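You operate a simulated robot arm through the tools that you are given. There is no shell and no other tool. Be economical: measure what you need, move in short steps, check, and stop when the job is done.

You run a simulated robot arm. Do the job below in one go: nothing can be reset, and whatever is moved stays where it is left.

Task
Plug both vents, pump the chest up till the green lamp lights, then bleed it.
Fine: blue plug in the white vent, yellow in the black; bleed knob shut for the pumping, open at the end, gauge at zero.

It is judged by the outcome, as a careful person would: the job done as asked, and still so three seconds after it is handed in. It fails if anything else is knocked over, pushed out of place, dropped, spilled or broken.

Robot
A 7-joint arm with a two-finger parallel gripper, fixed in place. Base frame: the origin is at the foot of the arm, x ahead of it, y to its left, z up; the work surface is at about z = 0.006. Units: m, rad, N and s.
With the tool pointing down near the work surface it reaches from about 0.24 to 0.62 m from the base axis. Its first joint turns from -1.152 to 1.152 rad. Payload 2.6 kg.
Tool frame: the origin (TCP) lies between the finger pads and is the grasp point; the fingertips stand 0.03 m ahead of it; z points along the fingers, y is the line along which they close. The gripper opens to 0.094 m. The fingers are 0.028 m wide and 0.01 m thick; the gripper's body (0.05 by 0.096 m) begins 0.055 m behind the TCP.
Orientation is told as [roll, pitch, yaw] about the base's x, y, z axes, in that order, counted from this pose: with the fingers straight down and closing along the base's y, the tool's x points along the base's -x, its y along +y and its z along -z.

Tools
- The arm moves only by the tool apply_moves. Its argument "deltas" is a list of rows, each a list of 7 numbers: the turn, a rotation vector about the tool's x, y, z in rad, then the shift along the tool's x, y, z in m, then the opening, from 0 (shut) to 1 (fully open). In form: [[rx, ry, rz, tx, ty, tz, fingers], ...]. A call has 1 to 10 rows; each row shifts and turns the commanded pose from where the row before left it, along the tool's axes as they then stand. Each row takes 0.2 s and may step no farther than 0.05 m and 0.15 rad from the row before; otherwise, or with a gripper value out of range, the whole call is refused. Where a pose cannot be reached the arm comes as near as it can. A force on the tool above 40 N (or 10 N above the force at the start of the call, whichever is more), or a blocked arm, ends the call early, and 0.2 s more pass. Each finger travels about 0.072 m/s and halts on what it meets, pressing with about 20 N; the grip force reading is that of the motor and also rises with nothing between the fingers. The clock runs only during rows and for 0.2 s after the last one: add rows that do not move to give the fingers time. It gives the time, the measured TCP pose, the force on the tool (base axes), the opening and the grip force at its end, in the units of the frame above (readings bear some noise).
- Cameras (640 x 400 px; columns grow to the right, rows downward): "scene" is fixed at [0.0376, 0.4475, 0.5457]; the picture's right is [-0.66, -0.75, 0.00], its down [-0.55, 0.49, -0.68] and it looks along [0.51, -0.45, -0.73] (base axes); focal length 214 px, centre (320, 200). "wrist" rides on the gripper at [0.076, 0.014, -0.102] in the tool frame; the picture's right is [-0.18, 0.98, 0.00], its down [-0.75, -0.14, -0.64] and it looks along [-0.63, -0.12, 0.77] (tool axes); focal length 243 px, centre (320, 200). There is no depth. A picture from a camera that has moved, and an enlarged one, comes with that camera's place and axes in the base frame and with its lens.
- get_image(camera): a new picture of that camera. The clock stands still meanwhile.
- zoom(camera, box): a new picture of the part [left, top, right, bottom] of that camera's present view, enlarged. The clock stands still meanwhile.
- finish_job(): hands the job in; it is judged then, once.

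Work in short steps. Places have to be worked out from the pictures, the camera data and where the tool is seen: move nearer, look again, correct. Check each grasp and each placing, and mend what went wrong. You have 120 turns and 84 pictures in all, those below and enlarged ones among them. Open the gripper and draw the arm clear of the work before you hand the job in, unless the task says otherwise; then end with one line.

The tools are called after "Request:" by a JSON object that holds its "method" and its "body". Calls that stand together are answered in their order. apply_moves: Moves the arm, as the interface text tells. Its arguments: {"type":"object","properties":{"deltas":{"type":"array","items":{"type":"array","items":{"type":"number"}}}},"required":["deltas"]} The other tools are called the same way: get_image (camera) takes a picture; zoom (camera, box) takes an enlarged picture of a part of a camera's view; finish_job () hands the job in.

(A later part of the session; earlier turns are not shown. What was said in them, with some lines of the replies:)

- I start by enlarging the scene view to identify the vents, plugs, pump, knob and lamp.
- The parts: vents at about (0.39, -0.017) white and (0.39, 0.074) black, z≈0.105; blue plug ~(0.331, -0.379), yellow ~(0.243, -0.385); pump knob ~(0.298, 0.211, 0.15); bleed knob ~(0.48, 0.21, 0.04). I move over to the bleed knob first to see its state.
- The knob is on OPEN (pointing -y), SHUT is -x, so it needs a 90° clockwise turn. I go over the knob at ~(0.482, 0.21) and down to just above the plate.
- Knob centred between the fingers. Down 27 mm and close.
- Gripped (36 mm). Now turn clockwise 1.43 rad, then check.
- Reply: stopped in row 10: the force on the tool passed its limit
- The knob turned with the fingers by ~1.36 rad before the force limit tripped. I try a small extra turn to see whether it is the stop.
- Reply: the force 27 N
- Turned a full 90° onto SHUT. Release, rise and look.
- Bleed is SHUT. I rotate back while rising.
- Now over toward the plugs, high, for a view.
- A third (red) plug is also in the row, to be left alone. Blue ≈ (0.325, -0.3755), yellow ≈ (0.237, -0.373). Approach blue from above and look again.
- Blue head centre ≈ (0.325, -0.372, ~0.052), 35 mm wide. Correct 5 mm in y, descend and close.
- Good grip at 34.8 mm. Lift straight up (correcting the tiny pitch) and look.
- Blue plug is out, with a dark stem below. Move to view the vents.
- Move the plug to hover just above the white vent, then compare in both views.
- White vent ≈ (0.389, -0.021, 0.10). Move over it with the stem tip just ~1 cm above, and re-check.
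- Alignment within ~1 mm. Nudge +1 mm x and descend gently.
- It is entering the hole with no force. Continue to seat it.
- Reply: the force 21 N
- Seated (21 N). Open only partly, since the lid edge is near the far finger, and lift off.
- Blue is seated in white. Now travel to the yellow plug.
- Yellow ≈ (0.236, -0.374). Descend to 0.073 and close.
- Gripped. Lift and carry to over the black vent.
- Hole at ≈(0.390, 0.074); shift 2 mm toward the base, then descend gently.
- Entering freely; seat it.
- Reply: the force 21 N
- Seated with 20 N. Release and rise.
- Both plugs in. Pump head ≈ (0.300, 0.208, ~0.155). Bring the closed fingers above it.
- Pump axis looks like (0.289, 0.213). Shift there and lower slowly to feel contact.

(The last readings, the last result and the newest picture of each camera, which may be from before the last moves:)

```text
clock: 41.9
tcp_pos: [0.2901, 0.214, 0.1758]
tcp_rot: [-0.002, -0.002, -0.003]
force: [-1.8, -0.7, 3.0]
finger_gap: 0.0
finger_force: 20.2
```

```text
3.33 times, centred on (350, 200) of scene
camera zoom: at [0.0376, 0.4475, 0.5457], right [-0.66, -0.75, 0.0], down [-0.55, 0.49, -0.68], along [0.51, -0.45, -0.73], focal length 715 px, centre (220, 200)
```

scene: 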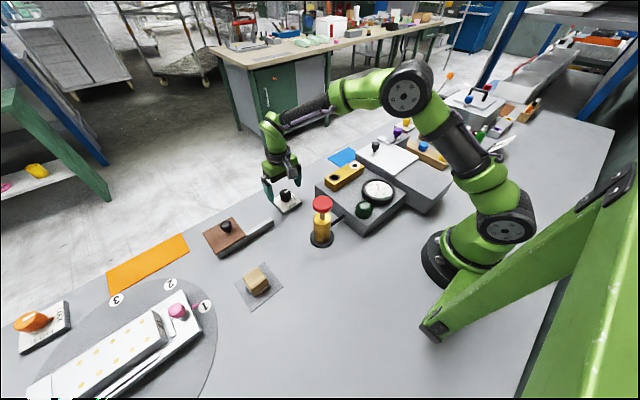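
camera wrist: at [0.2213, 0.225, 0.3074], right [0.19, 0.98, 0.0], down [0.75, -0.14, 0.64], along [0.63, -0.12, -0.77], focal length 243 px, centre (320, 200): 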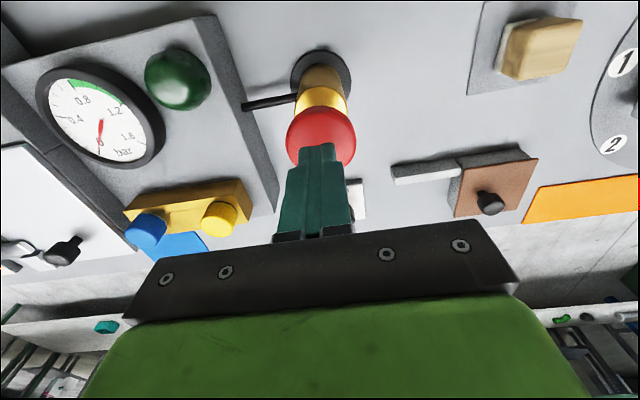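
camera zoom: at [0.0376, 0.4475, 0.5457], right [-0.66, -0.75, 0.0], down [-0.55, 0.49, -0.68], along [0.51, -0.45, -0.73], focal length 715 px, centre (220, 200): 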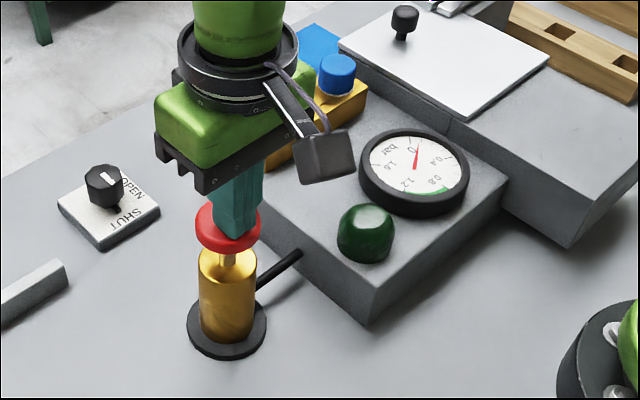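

Contact made and the gauge already moves slightly. Push on down to find the stroke end.

Request:
{"method": "apply_moves", "body": {"deltas": [[0, 0, 0, -0.001, 0.001, 0.006, 0], [0, 0, 0, 0, 0, 0.006, 0], [0, 0, 0, 0, 0, 0.006, 0], [0, 0, 0, 0, 0, 0.004, 0]]}}

Request:
{"method": "zoom", "body": {"camera": "scene", "box": [290, 140, 410, 260]}}

```text
clock: 42.9
tcp_pos: [0.2916, 0.2137, 0.1548]
tcp_rot: [-0.001, -0.002, -0.002]
force: [-2.3, 2.2, 6.9]
finger_gap: 0.0001
finger_force: 20.0
```

```text
3.33 times, centred on (350, 200) of scene
camera zoom: at [0.0376, 0.4475, 0.5457], right [-0.66, -0.75, 0.0], down [-0.55, 0.49, -0.68], along [0.51, -0.45, -0.73], focal length 715 px, centre (220, 200)
```

zoom: 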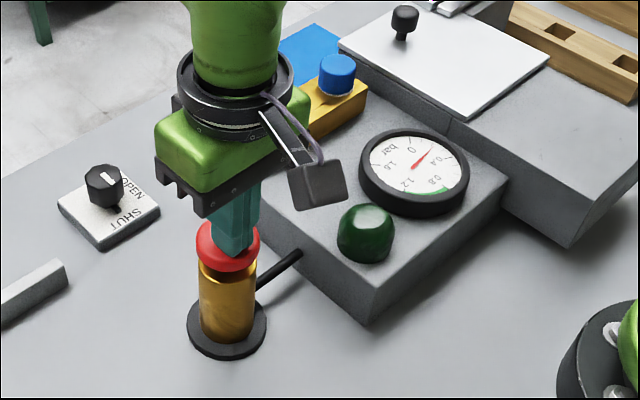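

One stroke gives about 0.25–0.3 bar, spring-return seems present. Do one further stroke and check.

Request:
{"method": "apply_moves", "body": {"deltas": [[0, 0, 0, 0, 0, -0.016, 0], [0, 0, 0, 0, 0, -0.016, 0], [0, 0, 0, 0, 0, 0, 0], [0, 0, 0, 0, 0, 0.016, 0], [0, 0, 0, 0, 0, 0.016, 0], [0, 0, 0, 0, 0, 0, 0]]}}

Request:
{"method": "zoom", "body": {"camera": "scene", "box": [290, 140, 410, 260]}}

```text
clock: 44.3
tcp_pos: [0.2927, 0.2142, 0.1538]
tcp_rot: [-0.003, -0.002, -0.003]
force: [-0.2, -3.3, 7.9]
finger_gap: 0.0001
finger_force: 20.4
```

```text
3.33 times, centred on (350, 200) of scene
camera zoom: at [0.0376, 0.4475, 0.5457], right [-0.66, -0.75, 0.0], down [-0.55, 0.49, -0.68], along [0.51, -0.45, -0.73], focal length 715 px, centre (220, 200)
```

zoom: 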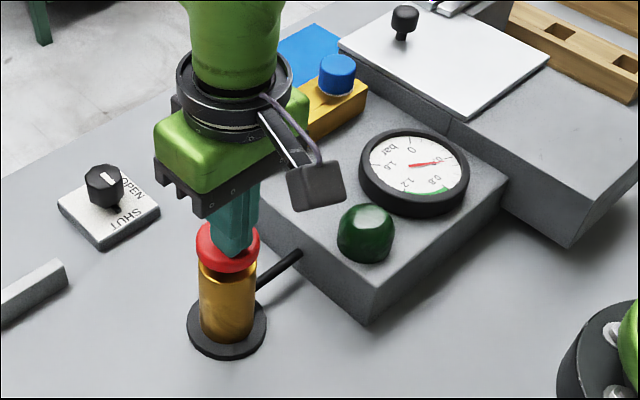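

About 0.5 bar and holding. Another stroke.

Request:
{"method": "apply_moves", "body": {"deltas": [[0, 0, 0, 0, 0, -0.016, 0], [0, 0, 0, 0, 0, -0.016, 0], [0, 0, 0, 0, 0, 0, 0], [0, 0, 0, 0, 0, 0.016, 0], [0, 0, 0, 0, 0, 0.016, 0], [0, 0, 0, 0, 0, 0, 0]]}}

Request:
{"method": "zoom", "body": {"camera": "scene", "box": [290, 140, 410, 260]}}

```text
clock: 45.7
tcp_pos: [0.2906, 0.214, 0.155]
tcp_rot: [0.001, -0.003, -0.003]
force: [4.5, 0.8, 6.9]
finger_gap: 0.0002
finger_force: 19.9
```

```text
3.33 times, centred on (350, 200) of scene
camera zoom: at [0.0376, 0.4475, 0.5457], right [-0.66, -0.75, 0.0], down [-0.55, 0.49, -0.68], along [0.51, -0.45, -0.73], focal length 715 px, centre (220, 200)
```

zoom: 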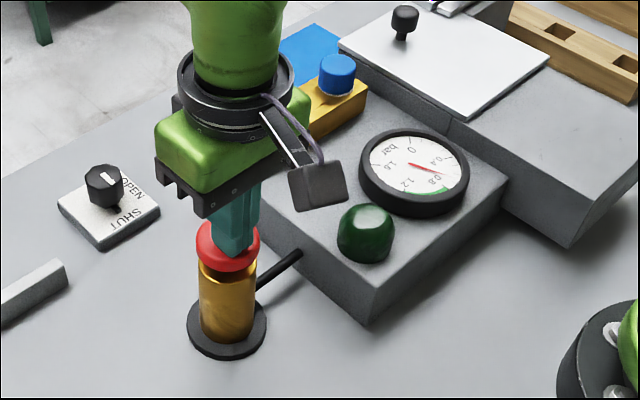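

About 0.7 bar. Another stroke.

Request:
{"method": "apply_moves", "body": {"deltas": [[0, 0, 0, 0, 0, -0.016, 0], [0, 0, 0, 0, 0, -0.016, 0], [0, 0, 0, 0, 0, 0, 0], [0, 0, 0, 0, 0, 0.016, 0], [0, 0, 0, 0, 0, 0.016, 0], [0, 0, 0, 0, 0, 0, 0]]}}

Request:
{"method": "zoom", "body": {"camera": "scene", "box": [340, 160, 410, 230]}}

```text
clock: 47.1
tcp_pos: [0.2919, 0.2136, 0.1546]
tcp_rot: [0.0, 0.0, -0.004]
force: [-3.1, 1.9, 7.3]
finger_gap: 0.0001
finger_force: 19.6
```

```text
5.71 times, centred on (375, 195) of scene
camera zoom: at [0.0376, 0.4475, 0.5457], right [-0.66, -0.75, 0.0], down [-0.55, 0.49, -0.68], along [0.51, -0.45, -0.73], focal length 1226 px, centre (6, 229)
```

zoom: 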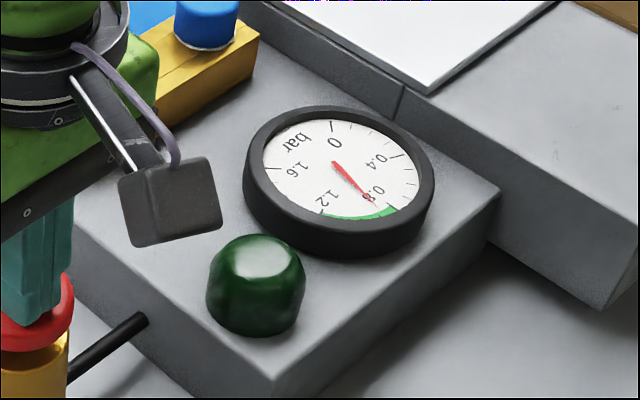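

Needle at ~0.88, lamp still dark. Another stroke should reach ~1.1, inside the green.

Request:
{"method": "apply_moves", "body": {"deltas": [[0, 0, 0, 0, 0, -0.016, 0], [0, 0, 0, 0, 0, -0.016, 0], [0, 0, 0, 0, 0, 0, 0], [0, 0, 0, 0, 0, 0.016, 0], [0, 0, 0, 0, 0, 0.016, 0], [0, 0, 0, 0, 0, 0, 0]]}}

Request:
{"method": "zoom", "body": {"camera": "scene", "box": [340, 160, 410, 230]}}

```text
clock: 48.5
tcp_pos: [0.2922, 0.2143, 0.1534]
tcp_rot: [-0.001, -0.002, -0.003]
force: [1.1, -0.2, 7.0]
finger_gap: 0.0
finger_force: 20.3
```

```text
5.71 times, centred on (375, 195) of scene
camera zoom: at [0.0376, 0.4475, 0.5457], right [-0.66, -0.75, 0.0], down [-0.55, 0.49, -0.68], along [0.51, -0.45, -0.73], focal length 1226 px, centre (6, 229)
```

zoom: 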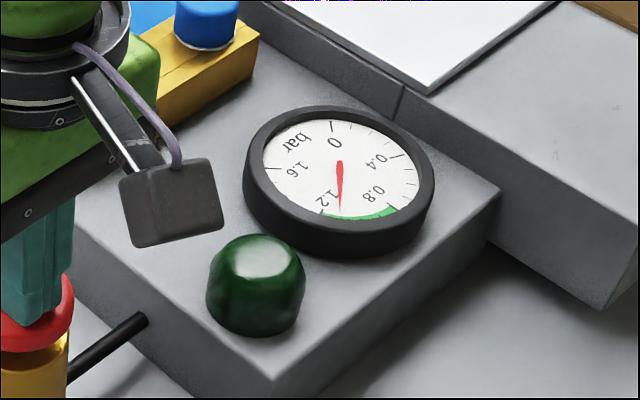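

Needle is in the green at ~1.12 but the lamp is dark; it may need to hold there a moment. Raise off the pump and wait.

Request:
{"method": "apply_moves", "body": {"deltas": [[0, 0, 0, 0, 0, -0.016, 0], [0, 0, 0, 0, 0, -0.02, 0], [0, 0, 0, 0, 0, -0.01, 0], [0, 0, 0, 0, 0, 0, 0], [0, 0, 0, 0, 0, 0, 0]]}}

Request:
{"method": "zoom", "body": {"camera": "scene", "box": [290, 140, 410, 260]}}

```text
clock: 49.7
tcp_pos: [0.2918, 0.2135, 0.2011]
tcp_rot: [-0.001, 0.0, -0.002]
force: [-0.9, -0.8, -0.1]
finger_gap: 0.0
finger_force: 19.7
```

```text
3.33 times, centred on (350, 200) of scene
camera zoom: at [0.0376, 0.4475, 0.5457], right [-0.66, -0.75, 0.0], down [-0.55, 0.49, -0.68], along [0.51, -0.45, -0.73], focal length 715 px, centre (220, 200)
```

zoom: 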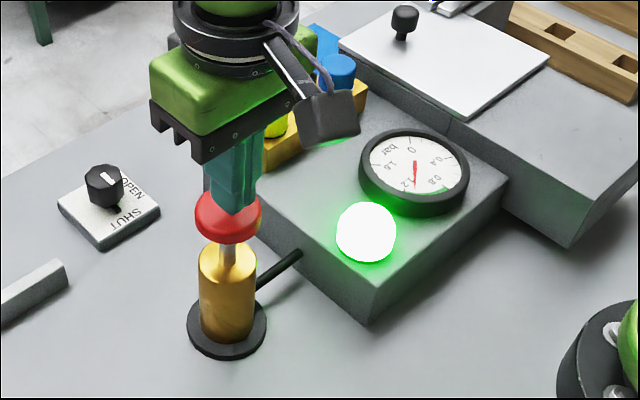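

Green lamp is lit. Now to the bleed knob: rise, move across, and pre-rotate the gripper 90°.

Request:
{"method": "apply_moves", "body": {"deltas": [[0, 0, 0, 0, 0, -0.045, 0.5], [0, 0, 0, -0.0475, -0.001, 0, 1], [0, 0, 0, -0.0475, -0.001, 0, 1], [0, 0, 0, -0.0475, -0.001, 0, 1], [0, 0, 0, -0.0475, -0.001, 0, 1], [0, 0, 0.15, 0, 0, 0, 1], [0, 0, 0.15, 0, 0, 0, 1], [0, 0, 0.15, 0, 0, 0, 1], [0, 0, 0.15, 0, 0, 0, 1], [0, 0, 0.15, 0, 0, 0, 1]]}}

Request:
{"method": "apply_moves", "body": {"deltas": [[0, 0, 0.15, 0, 0, 0, 1], [0, 0, 0.15, 0, 0, 0, 1], [0, 0, 0.15, 0, 0, 0, 1], [0, 0, 0.15, 0, 0, 0, 1], [0, 0, 0.15, 0, 0, 0.0, 1], [0, 0, 0.07, 0, 0, 0.04, 1], [0, 0, 0, 0, 0, 0.045, 1], [0, 0, 0, 0, 0, 0.045, 1], [0, 0, 0, 0, 0, 0, 1]]}}

Request:
{"method": "get_image", "body": {"camera": "wrist"}}

```text
clock: 51.9
tcp_pos: [0.4821, 0.2085, 0.2436]
tcp_rot: [0.0, -0.001, -0.757]
force: [-0.6, 0.0, 0.9]
finger_gap: 0.0944
finger_force: 0.2
```

```text
clock: 53.9
tcp_pos: [0.4821, 0.2105, 0.1147]
tcp_rot: [0.001, 0.0, -1.574]
force: [0.6, -0.2, -0.5]
finger_gap: 0.094
finger_force: 0.1
```

```text
37 pictures are left
camera wrist: at [0.4952, 0.288, 0.2172], right [0.98, -0.19, 0.0], down [-0.14, -0.75, 0.64], along [-0.12, -0.63, -0.77], focal length 243 px, centre (320, 200)
```

wrist: 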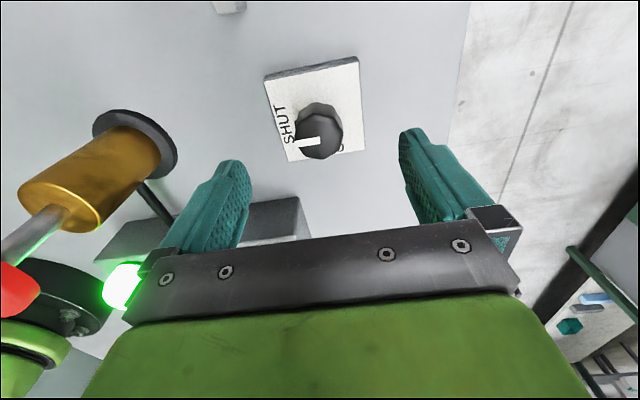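

Lamp still lit. Knob at ≈(0.479, 0.209); correct, descend and close.

Request:
{"method": "apply_moves", "body": {"deltas": [[0, 0, 0, -0.0015, -0.003, 0.032, 1], [0, 0, 0, 0, 0, 0.03, 1], [0, 0, 0, 0, 0, 0, 0.6], [0, 0, 0, 0, 0, 0, 0.3], [0, 0, 0, 0, 0, 0, 0.1], [0, 0, 0, 0, 0, 0, 0.1]]}}

```text
clock: 55.3
tcp_pos: [0.4799, 0.2083, 0.0539]
tcp_rot: [0.01, -0.001, -1.57]
force: [35.1, 8.9, -13.2]
finger_gap: 0.0358
finger_force: 44.8
```

Off-centre force of 35 N in +x; ease by 2 mm, then turn back counter-clockwise.

Request:
{"method": "apply_moves", "body": {"deltas": [[0, 0, 0, 0.001, 0.0025, 0, 0.1], [0, 0, 0, 0, 0, 0, 0.1]]}}

Request:
{"method": "apply_moves", "body": {"deltas": [[0, 0, -0.145, 0, 0, 0, 0.1], [0, 0, -0.145, 0, 0, 0, 0.1], [0, 0, -0.145, 0, 0, 0, 0.1], [0, 0, -0.145, 0, 0, 0, 0.1], [0, 0, -0.145, 0, 0, 0, 0.1], [0, 0, -0.145, 0, 0, 0, 0.1], [0, 0, -0.145, 0, 0, 0, 0.1], [0, 0, -0.145, 0, 0, 0, 0.1], [0, 0, -0.145, 0, 0, 0, 0.1], [0, 0, -0.145, 0, 0, 0, 0.1]]}}

Request:
{"method": "get_image", "body": {"camera": "wrist"}}

```text
clock: 55.9
tcp_pos: [0.4807, 0.2082, 0.0543]
tcp_rot: [0.0, -0.002, -1.573]
force: [-4.2, -8.7, 10.2]
finger_gap: 0.036
finger_force: 45.4
```

```text
clock: 58.1
tcp_pos: [0.4822, 0.2107, 0.0545]
tcp_rot: [0.002, -0.003, -0.116]
force: [11.7, 9.7, 9.7]
finger_gap: 0.0358
finger_force: 45.0
```

```text
36 pictures are left
camera wrist: at [0.4071, 0.2331, 0.156], right [0.3, 0.96, 0.0], down [0.73, -0.23, 0.64], along [0.62, -0.19, -0.76], focal length 243 px, centre (320, 200)
```

wrist: 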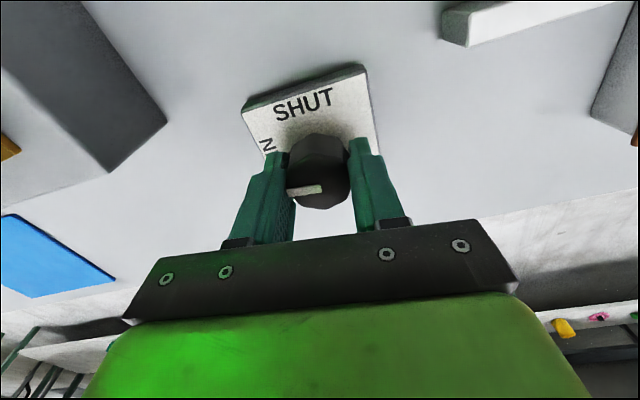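

Nearly there; complete the last ~0.12 rad, then release and rise.

Request:
{"method": "apply_moves", "body": {"deltas": [[0, 0, -0.06, 0, 0, 0, 0.1], [0, 0, -0.06, 0, 0, 0, 0.1], [0, 0, 0, 0, 0, 0, 0.1]]}}

Request:
{"method": "apply_moves", "body": {"deltas": [[0, 0, 0, 0, 0, 0, 1], [0, 0, 0, 0, 0, 0, 1], [0, 0, 0, 0, 0, 0, 1], [0, 0, 0, 0, 0, -0.04, 1], [0, 0, 0, 0, 0, -0.045, 1], [0, 0, 0, 0, 0, -0.045, 1], [0, 0, 0, 0, 0, -0.045, 1], [0, 0, 0, 0.04, 0, -0.02, 1], [0, 0, 0, 0.04, 0, -0.02, 1]]}}

Request:
{"method": "get_image", "body": {"camera": "wrist"}}

Request:
{"method": "zoom", "body": {"camera": "scene", "box": [270, 140, 410, 260]}}

```text
clock: 58.9
tcp_pos: [0.4824, 0.2109, 0.0542]
tcp_rot: [0.0, -0.006, 0.001]
force: [19.8, 20.5, 0.2]
finger_gap: 0.0358
finger_force: 44.4
```

```text
clock: 60.9
tcp_pos: [0.4013, 0.2073, 0.268]
tcp_rot: [-0.003, -0.001, -0.003]
force: [-0.5, 0.2, -0.2]
finger_gap: 0.0938
finger_force: 0.1
```

```text
35 pictures are left
camera wrist: at [0.324, 0.2224, 0.3696], right [0.19, 0.98, 0.0], down [0.75, -0.14, 0.64], along [0.63, -0.12, -0.77], focal length 243 px, centre (320, 200)
```

wrist: 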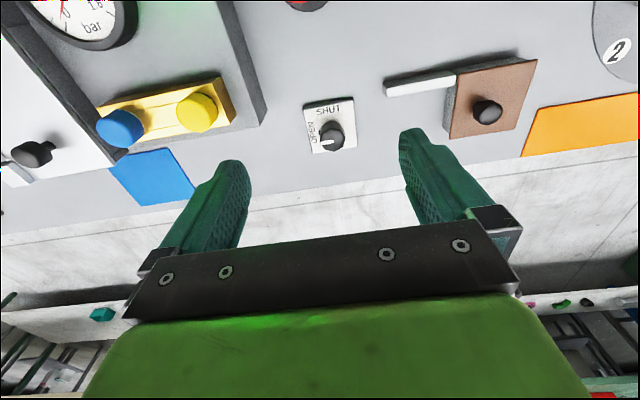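

```text
3.33 times, centred on (340, 200) of scene
camera zoom: at [0.0377, 0.4475, 0.5457], right [-0.66, -0.75, 0.0], down [-0.55, 0.49, -0.68], along [0.51, -0.45, -0.73], focal length 715 px, centre (253, 200)
```

zoom: 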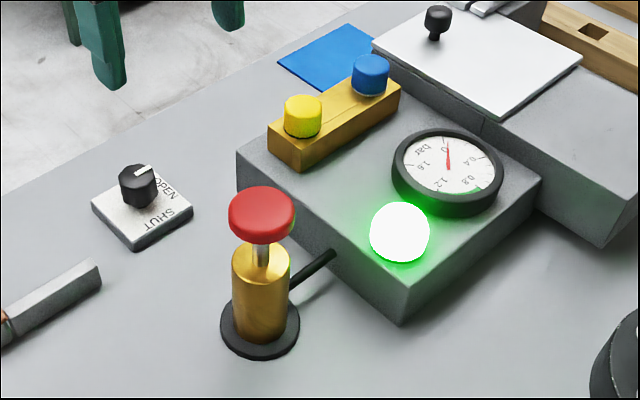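

Knob is on OPEN and the gauge has dropped to about zero. I wait a bit while moving back and check the gauge closely.

Request:
{"method": "apply_moves", "body": {"deltas": [[0, 0, 0, 0.02, -0.03, -0.02, 1], [0, 0, 0, 0.02, -0.03, -0.02, 1], [0, 0, 0, 0, -0.03, -0.02, 1], [0, 0, 0, 0, 0, 0, 1], [0, 0, 0, 0, 0, 0, 1], [0, 0, 0, 0, 0, 0, 1], [0, 0, 0, 0, 0, 0, 1], [0, 0, 0, 0, 0, 0, 1]]}}

Request:
{"method": "zoom", "body": {"camera": "scene", "box": [340, 150, 410, 220]}}

Request:
{"method": "get_image", "body": {"camera": "scene"}}

```text
clock: 62.7
tcp_pos: [0.3605, 0.1179, 0.328]
tcp_rot: [-0.001, 0.001, -0.001]
force: [0.5, -0.6, -0.1]
finger_gap: 0.094
finger_force: 0.1
```

```text
5.71 times, centred on (375, 185) of scene
camera zoom: at [0.0376, 0.4475, 0.5457], right [-0.66, -0.75, 0.0], down [-0.55, 0.49, -0.68], along [0.51, -0.45, -0.73], focal length 1226 px, centre (6, 286)
```

zoom: 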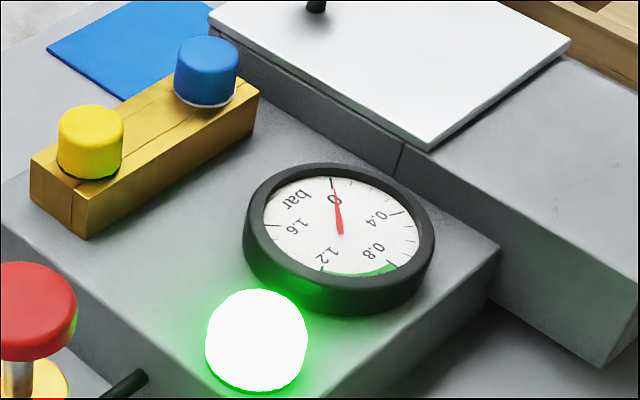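

```text
32 pictures are left
```

scene: 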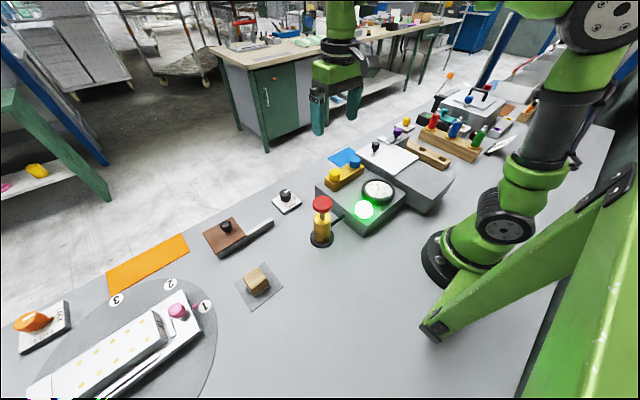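

The gauge sits at zero, the knob is open, both plugs are in place, the lamp stays lit and nothing else was disturbed. Handing in.

Request:
{"method": "finish_job", "body": {}}

```text
The job is handed in.
```

The job is done: the blue plug is in the white vent and the yellow in the black, the chest was pumped until the green lamp lit, and it is now bled with the knob open and the gauge at zero.
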